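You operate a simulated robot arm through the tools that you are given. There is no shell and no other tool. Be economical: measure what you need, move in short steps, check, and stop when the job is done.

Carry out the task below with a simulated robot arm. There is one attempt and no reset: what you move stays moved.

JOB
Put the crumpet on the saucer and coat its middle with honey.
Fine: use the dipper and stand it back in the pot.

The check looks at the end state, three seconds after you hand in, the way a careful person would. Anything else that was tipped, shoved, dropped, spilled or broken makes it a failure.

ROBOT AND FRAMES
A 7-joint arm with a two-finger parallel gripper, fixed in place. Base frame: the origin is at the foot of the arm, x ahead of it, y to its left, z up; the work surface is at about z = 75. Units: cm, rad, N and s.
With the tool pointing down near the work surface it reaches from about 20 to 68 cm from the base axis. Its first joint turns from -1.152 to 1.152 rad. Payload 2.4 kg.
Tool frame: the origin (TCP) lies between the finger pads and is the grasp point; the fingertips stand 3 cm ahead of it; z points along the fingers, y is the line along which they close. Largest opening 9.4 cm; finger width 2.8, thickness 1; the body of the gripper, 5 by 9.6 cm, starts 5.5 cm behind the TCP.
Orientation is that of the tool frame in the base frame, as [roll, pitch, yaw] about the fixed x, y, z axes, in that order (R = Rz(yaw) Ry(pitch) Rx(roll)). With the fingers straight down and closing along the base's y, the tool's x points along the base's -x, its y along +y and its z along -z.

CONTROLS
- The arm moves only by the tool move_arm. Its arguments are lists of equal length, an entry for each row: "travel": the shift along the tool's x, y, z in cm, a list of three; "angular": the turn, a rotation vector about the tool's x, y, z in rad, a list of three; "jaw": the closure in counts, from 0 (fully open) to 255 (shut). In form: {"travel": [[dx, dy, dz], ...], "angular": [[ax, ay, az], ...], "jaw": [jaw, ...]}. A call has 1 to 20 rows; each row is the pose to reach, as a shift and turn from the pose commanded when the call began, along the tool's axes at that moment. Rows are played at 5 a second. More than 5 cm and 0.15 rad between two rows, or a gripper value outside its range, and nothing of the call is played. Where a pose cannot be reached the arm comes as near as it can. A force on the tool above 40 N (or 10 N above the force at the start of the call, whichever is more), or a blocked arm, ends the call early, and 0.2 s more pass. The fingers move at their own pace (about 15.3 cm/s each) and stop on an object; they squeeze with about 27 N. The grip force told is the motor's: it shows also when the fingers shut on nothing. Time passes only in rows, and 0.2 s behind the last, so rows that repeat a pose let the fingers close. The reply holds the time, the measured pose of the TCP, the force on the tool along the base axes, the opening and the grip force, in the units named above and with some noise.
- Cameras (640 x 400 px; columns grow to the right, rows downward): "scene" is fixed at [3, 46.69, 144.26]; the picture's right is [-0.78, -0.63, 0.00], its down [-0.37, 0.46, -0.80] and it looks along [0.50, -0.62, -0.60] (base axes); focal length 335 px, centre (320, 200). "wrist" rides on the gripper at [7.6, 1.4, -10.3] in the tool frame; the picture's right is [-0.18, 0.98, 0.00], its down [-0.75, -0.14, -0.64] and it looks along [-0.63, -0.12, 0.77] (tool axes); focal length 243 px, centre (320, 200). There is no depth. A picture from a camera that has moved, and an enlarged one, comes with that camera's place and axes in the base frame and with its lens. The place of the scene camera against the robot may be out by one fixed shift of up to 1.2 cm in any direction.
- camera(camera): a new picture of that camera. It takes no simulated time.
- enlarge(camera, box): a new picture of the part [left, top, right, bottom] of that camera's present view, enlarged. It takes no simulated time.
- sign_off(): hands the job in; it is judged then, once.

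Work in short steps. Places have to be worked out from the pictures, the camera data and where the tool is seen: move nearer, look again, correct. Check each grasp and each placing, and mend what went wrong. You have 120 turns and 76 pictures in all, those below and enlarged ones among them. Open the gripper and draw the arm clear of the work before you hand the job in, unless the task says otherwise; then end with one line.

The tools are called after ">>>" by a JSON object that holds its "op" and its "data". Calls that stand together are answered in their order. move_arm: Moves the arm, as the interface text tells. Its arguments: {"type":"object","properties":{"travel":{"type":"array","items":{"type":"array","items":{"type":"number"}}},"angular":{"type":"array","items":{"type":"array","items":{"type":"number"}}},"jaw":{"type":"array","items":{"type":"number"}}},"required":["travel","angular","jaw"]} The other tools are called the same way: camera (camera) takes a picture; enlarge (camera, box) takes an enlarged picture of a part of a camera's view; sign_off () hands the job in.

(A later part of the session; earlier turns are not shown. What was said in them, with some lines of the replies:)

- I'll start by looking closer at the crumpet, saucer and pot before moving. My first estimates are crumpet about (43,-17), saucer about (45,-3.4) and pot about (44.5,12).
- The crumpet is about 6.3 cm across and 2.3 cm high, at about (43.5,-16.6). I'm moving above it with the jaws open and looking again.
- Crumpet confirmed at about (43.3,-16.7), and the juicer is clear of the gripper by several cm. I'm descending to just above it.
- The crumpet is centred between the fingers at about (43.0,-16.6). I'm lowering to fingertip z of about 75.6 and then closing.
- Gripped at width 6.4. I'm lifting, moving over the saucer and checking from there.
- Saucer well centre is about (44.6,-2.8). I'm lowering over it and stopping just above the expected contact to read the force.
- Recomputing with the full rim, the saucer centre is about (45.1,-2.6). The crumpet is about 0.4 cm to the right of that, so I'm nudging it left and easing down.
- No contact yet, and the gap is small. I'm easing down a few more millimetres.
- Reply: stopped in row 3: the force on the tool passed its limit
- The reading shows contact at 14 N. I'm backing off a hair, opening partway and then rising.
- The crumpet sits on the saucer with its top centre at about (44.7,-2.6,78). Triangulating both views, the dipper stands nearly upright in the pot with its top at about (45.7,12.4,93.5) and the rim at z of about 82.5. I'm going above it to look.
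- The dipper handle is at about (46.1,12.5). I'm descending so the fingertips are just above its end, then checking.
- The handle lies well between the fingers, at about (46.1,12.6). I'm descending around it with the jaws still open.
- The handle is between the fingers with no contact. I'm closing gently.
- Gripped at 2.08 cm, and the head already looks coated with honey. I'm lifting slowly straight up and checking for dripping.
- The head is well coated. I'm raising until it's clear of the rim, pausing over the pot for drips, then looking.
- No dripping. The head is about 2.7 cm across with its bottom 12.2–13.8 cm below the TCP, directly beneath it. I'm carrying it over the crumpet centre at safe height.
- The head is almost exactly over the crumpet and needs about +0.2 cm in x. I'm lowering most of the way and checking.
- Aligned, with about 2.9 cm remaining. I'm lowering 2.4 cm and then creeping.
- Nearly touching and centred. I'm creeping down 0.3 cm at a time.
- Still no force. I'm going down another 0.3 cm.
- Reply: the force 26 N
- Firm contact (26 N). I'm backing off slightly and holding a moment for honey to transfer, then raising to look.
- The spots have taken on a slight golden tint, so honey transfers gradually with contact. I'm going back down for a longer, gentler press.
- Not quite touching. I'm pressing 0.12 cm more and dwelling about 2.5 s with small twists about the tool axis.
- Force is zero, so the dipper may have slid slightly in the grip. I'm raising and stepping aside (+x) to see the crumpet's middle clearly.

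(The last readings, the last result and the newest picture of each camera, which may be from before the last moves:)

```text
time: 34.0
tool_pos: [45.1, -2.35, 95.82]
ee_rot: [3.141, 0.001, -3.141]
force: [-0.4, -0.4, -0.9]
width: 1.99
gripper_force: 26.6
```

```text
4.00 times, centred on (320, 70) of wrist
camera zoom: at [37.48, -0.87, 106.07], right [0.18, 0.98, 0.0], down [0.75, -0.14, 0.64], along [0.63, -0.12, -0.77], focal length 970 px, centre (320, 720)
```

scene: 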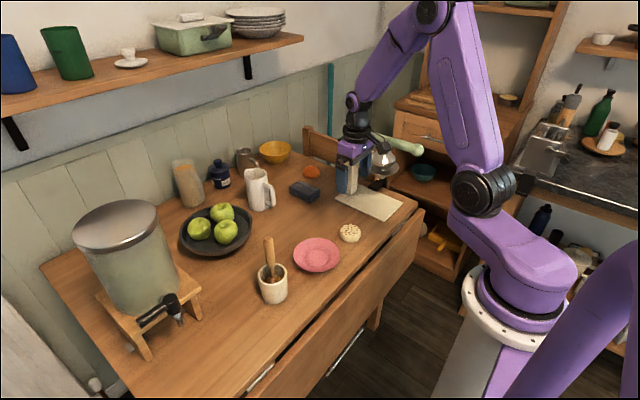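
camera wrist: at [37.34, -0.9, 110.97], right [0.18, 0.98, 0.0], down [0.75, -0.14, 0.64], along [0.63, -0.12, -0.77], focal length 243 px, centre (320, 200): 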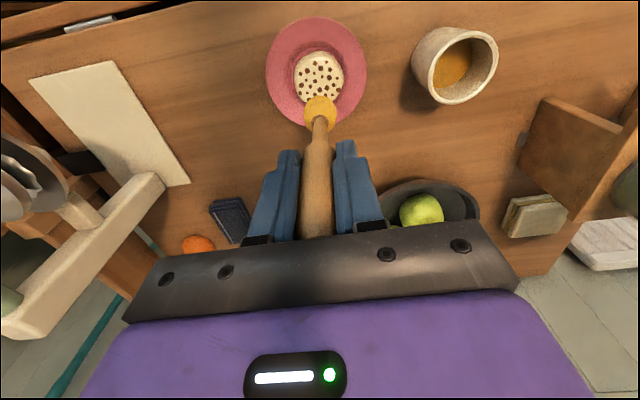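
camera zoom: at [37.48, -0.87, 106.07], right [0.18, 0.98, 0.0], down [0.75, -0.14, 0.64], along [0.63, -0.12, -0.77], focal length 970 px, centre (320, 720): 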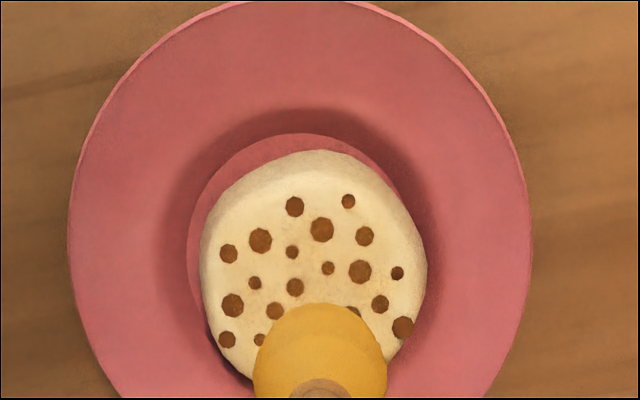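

The middle spots are turning honey-coloured, so transfer is working but thin. I'm going back for a longer dwell with a gentle press.

>>> {"op": "move_arm", "data": {"travel": [[0, 0, 3], [0, 0, 5.6], [0, 0, 6], [0, 0, 6.06], [0, 0, 6.06], [0, 0, 6.06]], "angular": [[0, 0, 0], [0, 0, 0], [0, 0, 0], [0, 0, 0], [0, 0, 0], [0, 0, 0]], "jaw": [230, 230, 230, 230, 230, 230]}}

```text
time: 35.4
tool_pos: [44.99, -2.51, 89.72]
ee_rot: [3.141, 0.001, 3.141]
force: [-1.8, 1.2, 11.0]
width: 2.02
gripper_force: 27.0
```

Steady light contact at 11 N. I'm dwelling with a very small circular rub.

>>> {"op": "move_arm", "data": {"travel": [[0, 0, 0], [0, 0, 0], [0, 0, 0], [0, 0, 0], [0, 0, 0], [0.15, 0, 0], [0.2, 0.1, 0], [0.1, 0.2, 0], [0, 0.2, 0], [-0.15, 0.15, 0], [-0.2, 0, 0], [-0.15, -0.15, 0], [0, -0.2, 0], [0.15, -0.1, 0], [0, 0, 0], [0, 0, 0], [0, 0, 0], [0, 0, 0], [0, 0, 0]], "angular": [[0, 0, 0], [0, 0, 0], [0, 0, 0], [0, 0, 0], [0, 0, 0], [0, 0, 0], [0, 0, 0], [0, 0, 0], [0, 0, 0], [0, 0, 0], [0, 0, 0], [0, 0, 0], [0, 0, 0], [0, 0, 0], [0, 0, 0], [0, 0, 0], [0, 0, 0], [0, 0, 0], [0, 0, 0]], "jaw": [230, 230, 230, 230, 230, 230, 230, 230, 230, 230, 230, 230, 230, 230, 230, 230, 230, 230, 230]}}

>>> {"op": "enlarge", "data": {"camera": "scene", "box": [286, 220, 350, 270]}}

```text
time: 39.4
tool_pos: [45.12, -2.4, 89.67]
ee_rot: [3.142, -0.001, 3.141]
force: [0.3, 0.3, -0.7]
width: 1.97
gripper_force: 27.3
```

```text
8.00 times, centred on (318, 245) of scene
camera zoom: at [3.0, 46.69, 144.26], right [-0.78, -0.63, 0.0], down [-0.37, 0.46, -0.8], along [0.5, -0.62, -0.6], focal length 2679 px, centre (336, -160)
```

zoom: 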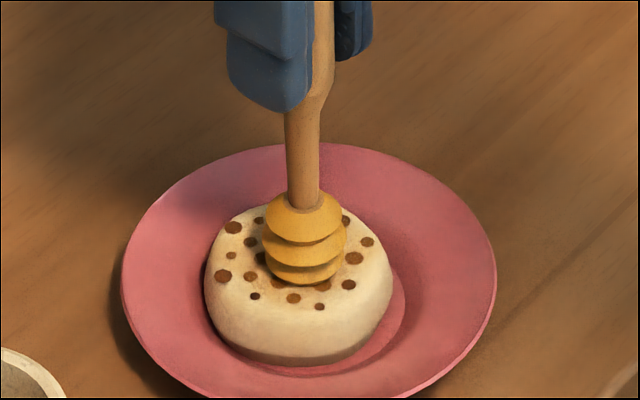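

Still tidy. I'm lifting to judge how the honey has built up.

>>> {"op": "move_arm", "data": {"travel": [[0, 0, -2], [0, 0, -4], [0, 0, -8], [0, 0, -8]], "angular": [[0, 0, 0], [0, 0, 0], [0, 0, 0], [0, 0, 0]], "jaw": [230, 230, 230, 230]}}

>>> {"op": "enlarge", "data": {"camera": "scene", "box": [286, 210, 350, 270]}}

>>> {"op": "enlarge", "data": {"camera": "wrist", "box": [256, 20, 384, 120]}}

```text
time: 40.4
tool_pos: [45.02, -2.53, 97.65]
ee_rot: [-3.14, 0.0, -3.141]
force: [-0.5, 0.4, -0.9]
width: 1.98
gripper_force: 26.6
```

```text
6.67 times, centred on (318, 240) of scene
camera zoom: at [3.0, 46.69, 144.26], right [-0.78, -0.63, 0.0], down [-0.37, 0.46, -0.8], along [0.5, -0.62, -0.6], focal length 2233 px, centre (333, -67)
```

zoom: 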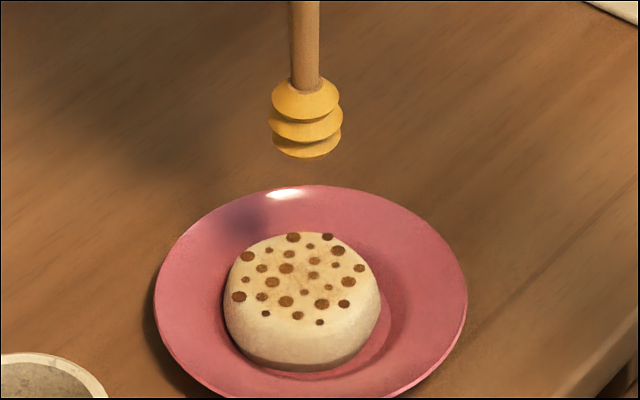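

```text
4.00 times, centred on (320, 70) of wrist
camera zoom: at [37.46, -0.92, 107.89], right [0.18, 0.98, 0.0], down [0.75, -0.14, 0.64], along [0.63, -0.12, -0.77], focal length 970 px, centre (320, 720)
```

zoom: 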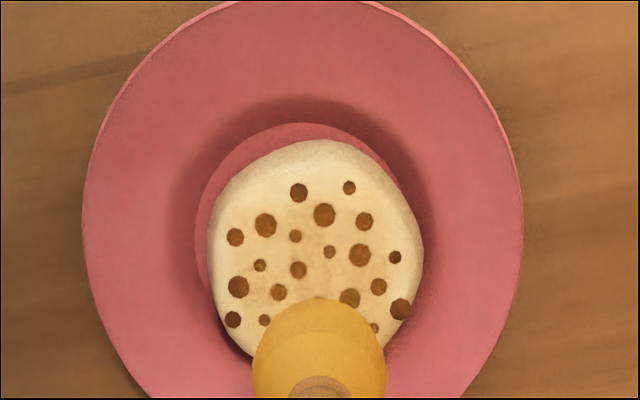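

The tint is growing with contact. I'm going back for longer contact with a slightly wider slow rub around the middle.

>>> {"op": "move_arm", "data": {"travel": [[0, 0, 4], [0, 0, 7], [0, 0, 7.9], [0, 0, 8.04], [0, 0, 8.04], [0.3, 0, 8.04], [0.5, 0.3, 8.04], [0.3, 0.5, 8.04], [0, 0.6, 8.04], [-0.3, 0.5, 8.04], [-0.5, 0.3, 8.04], [-0.6, 0, 8.04], [-0.5, -0.3, 8.04], [-0.3, -0.5, 8.04], [0, -0.6, 8.04], [0.3, -0.5, 8.04], [0.5, -0.3, 8.04], [0.3, 0, 8.04], [0, 0, 8.04], [0, 0, 8.04]], "angular": [[0, 0, 0], [0, 0, 0], [0, 0, 0], [0, 0, 0], [0, 0, 0], [0, 0, 0], [0, 0, 0], [0, 0, 0], [0, 0, 0], [0, 0, 0], [0, 0, 0], [0, 0, 0], [0, 0, 0], [0, 0, 0], [0, 0, 0], [0, 0, 0], [0, 0, 0], [0, 0, 0], [0, 0, 0], [0, 0, 0]], "jaw": [230, 230, 230, 230, 230, 230, 230, 230, 230, 230, 230, 230, 230, 230, 230, 230, 230, 230, 230, 230]}}

>>> {"op": "enlarge", "data": {"camera": "scene", "box": [286, 220, 350, 270]}}

```text
time: 44.6
tool_pos: [44.95, -2.4, 89.4]
ee_rot: [3.141, -0.004, -3.139]
force: [-6.7, -3.6, 14.7]
width: 2.02
gripper_force: 27.1
```

```text
8.00 times, centred on (318, 245) of scene
camera zoom: at [2.96, 46.68, 144.27], right [-0.78, -0.63, 0.0], down [-0.37, 0.46, -0.8], along [0.5, -0.62, -0.6], focal length 2679 px, centre (336, -160)
```

zoom: 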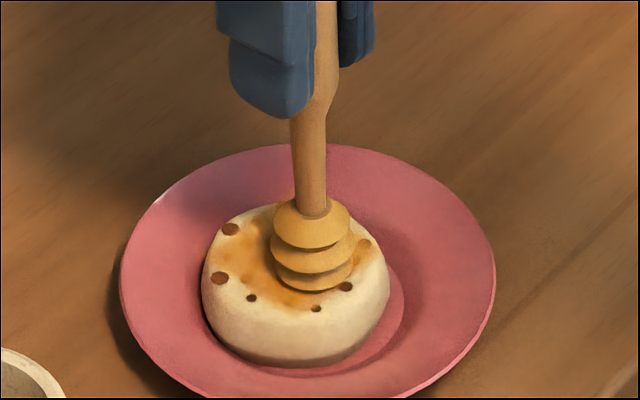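

Rubbing deposits honey clearly. I'm lifting to see the coverage.

>>> {"op": "move_arm", "data": {"travel": [[0, 0, -1], [0, 0, -4], [0, 0, -8], [0, 0, -8]], "angular": [[0, 0, 0], [0, 0, 0], [0, 0, 0], [0, 0, 0]], "jaw": [230, 230, 230, 230]}}

>>> {"op": "enlarge", "data": {"camera": "scene", "box": [286, 210, 350, 270]}}

>>> {"op": "enlarge", "data": {"camera": "wrist", "box": [256, 20, 384, 120]}}

```text
time: 45.6
tool_pos: [45.1, -2.39, 97.78]
ee_rot: [3.14, 0.001, 3.14]
force: [0.1, 1.1, 0.2]
width: 2.01
gripper_force: 27.0
```

```text
6.67 times, centred on (318, 240) of scene
camera zoom: at [3.0, 46.69, 144.26], right [-0.78, -0.63, 0.0], down [-0.37, 0.46, -0.8], along [0.5, -0.62, -0.6], focal length 2233 px, centre (333, -67)
```

zoom: 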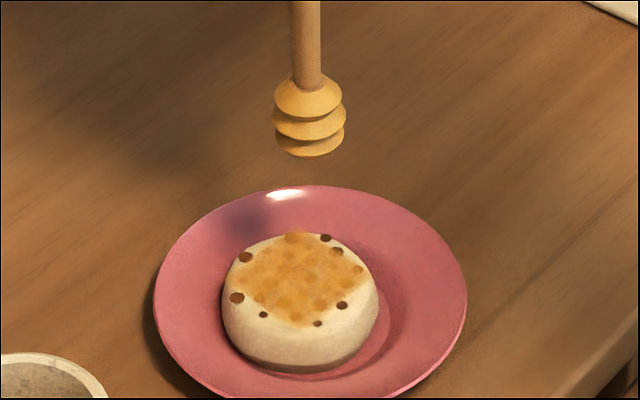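

```text
4.00 times, centred on (320, 70) of wrist
camera zoom: at [37.52, -0.91, 107.96], right [0.18, 0.98, 0.0], down [0.75, -0.14, 0.64], along [0.63, -0.12, -0.77], focal length 970 px, centre (320, 720)
```

zoom: 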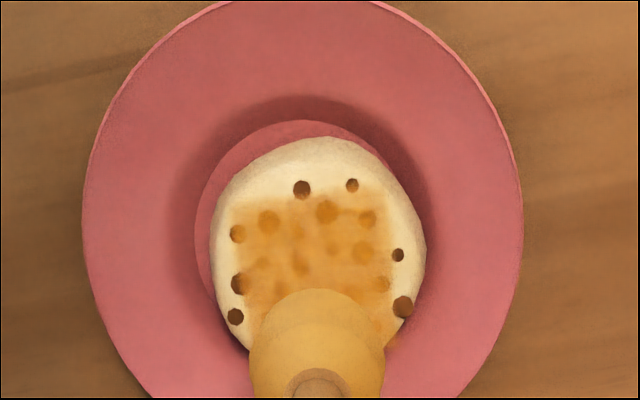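

The crumpet's middle is well coated. Now I'm returning the dipper: raise, move over the pot at (46.0,12.5), and look.

>>> {"op": "move_arm", "data": {"travel": [[0, 0, -2.5], [-0.1, 1, -4], [-0.3, 4, -4], [-0.5, 7, -4], [-0.7, 10, -4], [-0.9, 13, -4], [-0.9, 14.9, -4], [-0.9, 14.9, -4], [-0.9, 14.9, -4]], "angular": [[0, 0, 0], [0, 0, 0], [0, 0, 0], [0, 0, 0], [0, 0, 0], [0, 0, 0], [0, 0, 0], [0, 0, 0], [0, 0, 0]], "jaw": [230, 230, 230, 230, 230, 230, 230, 230, 230]}}

>>> {"op": "camera", "data": {"camera": "wrist"}}

>>> {"op": "enlarge", "data": {"camera": "scene", "box": [210, 180, 370, 300]}}

```text
time: 47.6
tool_pos: [45.97, 12.54, 101.48]
ee_rot: [-3.141, 0.001, 3.14]
force: [-0.6, 0.0, -1.4]
width: 2.0
gripper_force: 27.2
```

```text
26 pictures are left
camera wrist: at [38.4, 14.03, 111.77], right [0.18, 0.98, 0.0], down [0.75, -0.14, 0.64], along [0.63, -0.12, -0.77], focal length 243 px, centre (320, 200)
```

wrist: 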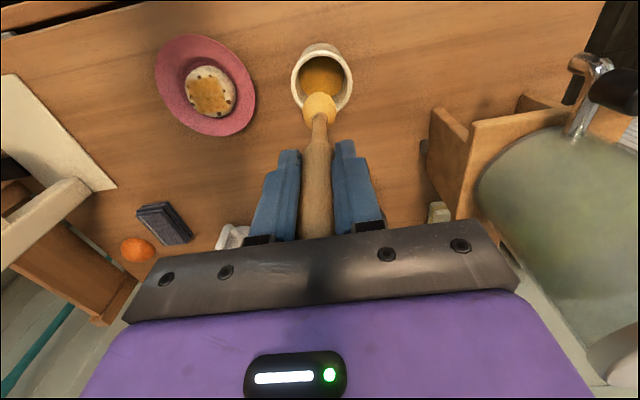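

```text
3.33 times, centred on (290, 240) of scene
camera zoom: at [3.0, 46.69, 144.26], right [-0.78, -0.63, 0.0], down [-0.37, 0.46, -0.8], along [0.5, -0.62, -0.6], focal length 1116 px, centre (420, 67)
```

zoom: 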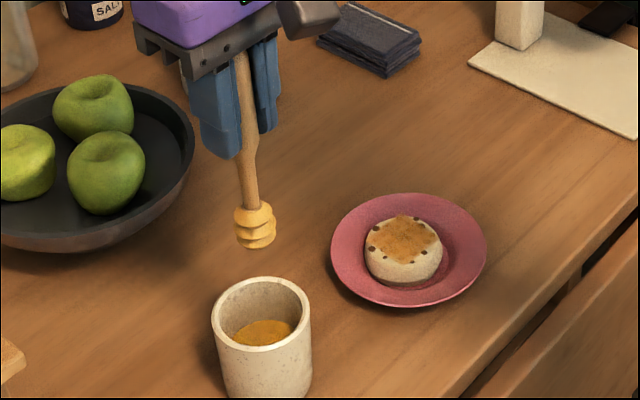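

The head is centred over the pot opening (pot about (45.2,12.8), head about (45.3,12.7)). I'm descending into the pot and stopping short of the floor.

>>> {"op": "move_arm", "data": {"travel": [[0, 0.1, 3], [0, 0.1, 6], [0, 0.1, 8], [0, 0.1, 8]], "angular": [[0, 0, 0], [0, 0, 0], [0, 0, 0], [0, 0, 0]], "jaw": [230, 230, 230, 230]}}

>>> {"op": "camera", "data": {"camera": "wrist"}}

>>> {"op": "enlarge", "data": {"camera": "scene", "box": [226, 210, 322, 310]}}

```text
time: 48.6
tool_pos: [45.99, 12.6, 93.62]
ee_rot: [-3.139, 0.0, -3.141]
force: [-0.2, -0.1, -0.5]
width: 2.0
gripper_force: 26.9
```

```text
24 pictures are left
camera wrist: at [38.35, 14.07, 103.81], right [0.18, 0.98, 0.0], down [0.75, -0.14, 0.64], along [0.63, -0.12, -0.77], focal length 243 px, centre (320, 200)
```

wrist: 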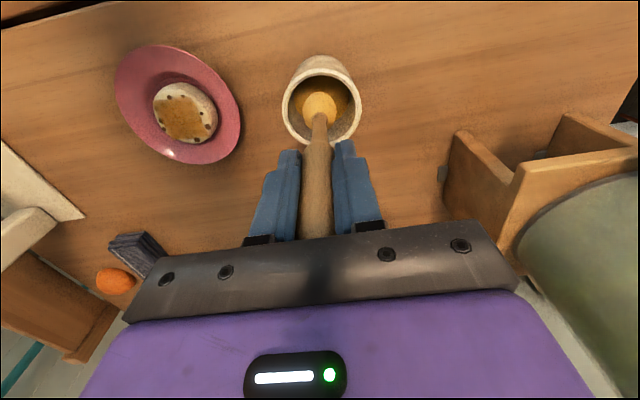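

```text
4.00 times, centred on (274, 260) of scene
camera zoom: at [3.0, 46.69, 144.26], right [-0.78, -0.63, 0.0], down [-0.37, 0.46, -0.8], along [0.5, -0.62, -0.6], focal length 1340 px, centre (504, -40)
```

zoom: 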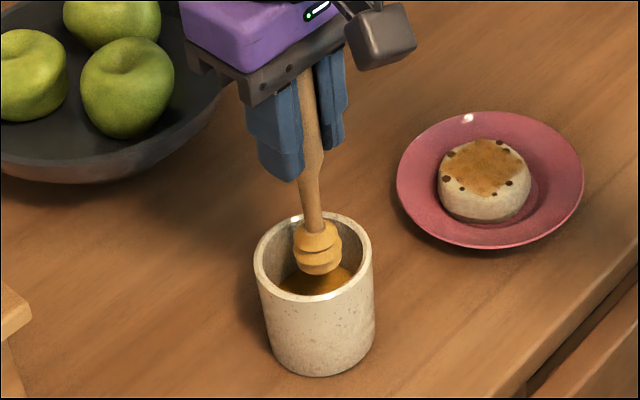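

The head is inside the pot and centred. I'm lowering 3.7 cm, then creeping to the bottom.

>>> {"op": "move_arm", "data": {"travel": [[0, 0, 1.5], [0, 0, 3], [0, 0, 3.7], [0, 0, 3.7]], "angular": [[0, 0, 0], [0, 0, 0], [0, 0, 0], [0, 0, 0]], "jaw": [230, 230, 230, 230]}}

```text
time: 49.6
tool_pos: [46.03, 12.5, 89.84]
ee_rot: [-3.141, 0.0, 3.14]
force: [-2.9, -1.1, 12.2]
width: 1.96
gripper_force: 26.7
```

The bottom is touched lightly (12 N). I'm relaxing slightly and opening the fingers, then checking how it stands.

>>> {"op": "move_arm", "data": {"travel": [[0, 0, -0.1], [0, 0, -0.1], [0, 0, -0.1], [0, 0, -0.1], [0, 0, -0.1], [0, 0, -0.1]], "angular": [[0, 0, 0], [0, 0, 0], [0, 0, 0], [0, 0, 0], [0, 0, 0], [0, 0, 0]], "jaw": [230, 195, 180, 150, 100, 60]}}

>>> {"op": "camera", "data": {"camera": "wrist"}}

>>> {"op": "enlarge", "data": {"camera": "scene", "box": [226, 210, 322, 310]}}

```text
time: 51.0
tool_pos: [46.04, 12.59, 90.04]
ee_rot: [3.141, 0.0, -3.141]
force: [0.3, 0.7, 0.9]
width: 7.2
gripper_force: 0.0
```

```text
22 pictures are left
camera wrist: at [38.43, 14.03, 100.24], right [0.18, 0.98, 0.0], down [0.75, -0.14, 0.64], along [0.63, -0.12, -0.77], focal length 243 px, centre (320, 200)
```

wrist: 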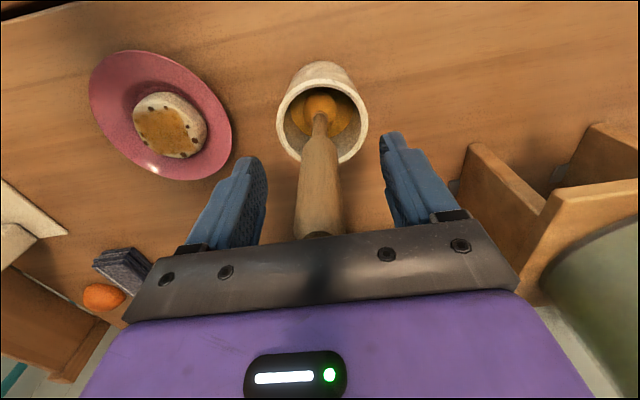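

```text
4.00 times, centred on (274, 260) of scene
camera zoom: at [3.0, 46.69, 144.26], right [-0.78, -0.63, 0.0], down [-0.37, 0.46, -0.8], along [0.5, -0.62, -0.6], focal length 1340 px, centre (504, -40)
```

zoom: 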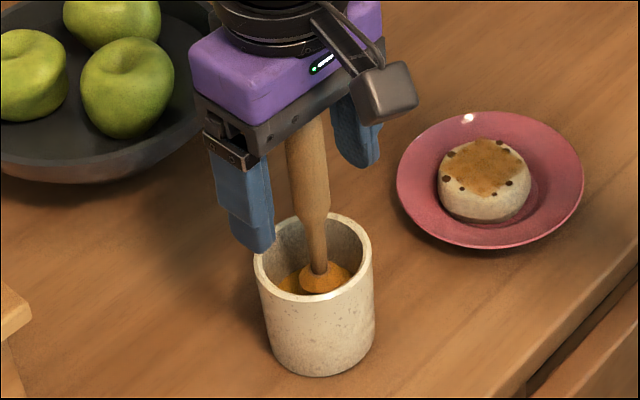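

The dipper stands freely in the pot. I'm opening fully and rising straight up well clear.

>>> {"op": "move_arm", "data": {"travel": [[0, 0, 0], [0, 0, -3], [0, 0, -7], [0, 0, -11], [0, 0, -15.5], [0, 0, -20], [0, 0, -24], [0, 0, -24], [0, 0, -24], [0, 0, -24]], "angular": [[0, 0, 0], [0, 0, 0], [0, 0, 0], [0, 0, 0], [0, 0, 0], [0, 0, 0], [0, 0, 0], [0, 0, 0], [0, 0, 0], [0, 0, 0]], "jaw": [0, 0, 0, 0, 0, 0, 0, 0, 0, 0]}}

>>> {"op": "enlarge", "data": {"camera": "wrist", "box": [180, 20, 380, 145]}}

>>> {"op": "enlarge", "data": {"camera": "scene", "box": [226, 210, 362, 310]}}

```text
time: 53.2
tool_pos: [46.08, 12.53, 113.96]
ee_rot: [-3.141, 0.0, -3.14]
force: [-0.4, 0.3, 0.2]
width: 9.42
gripper_force: 0.1
```

```text
3.20 times, centred on (280, 82) of wrist
camera zoom: at [38.41, 14.02, 124.25], right [0.18, 0.98, 0.0], down [0.75, -0.14, 0.64], along [0.63, -0.12, -0.77], focal length 776 px, centre (448, 576)
```

zoom: 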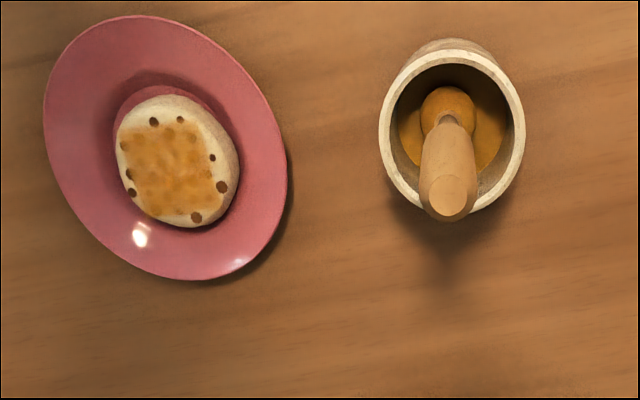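

```text
4.00 times, centred on (294, 260) of scene
camera zoom: at [3.0, 46.69, 144.26], right [-0.78, -0.63, 0.0], down [-0.37, 0.46, -0.8], along [0.5, -0.62, -0.6], focal length 1340 px, centre (424, -40)
```

zoom: 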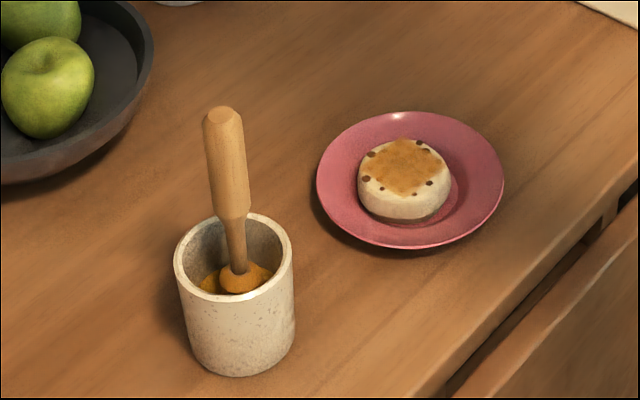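

The crumpet sits on the saucer with its middle coated. The dipper stands in the pot, nothing has spilled, and the arm is clear with the gripper open. Handing in.

>>> {"op": "sign_off", "data": {}}

```text
The job is handed in.
```

The crumpet is on the saucer with honey over its middle, and the dipper is standing back in the pot; the last pictures showed nothing spilled or knocked over.
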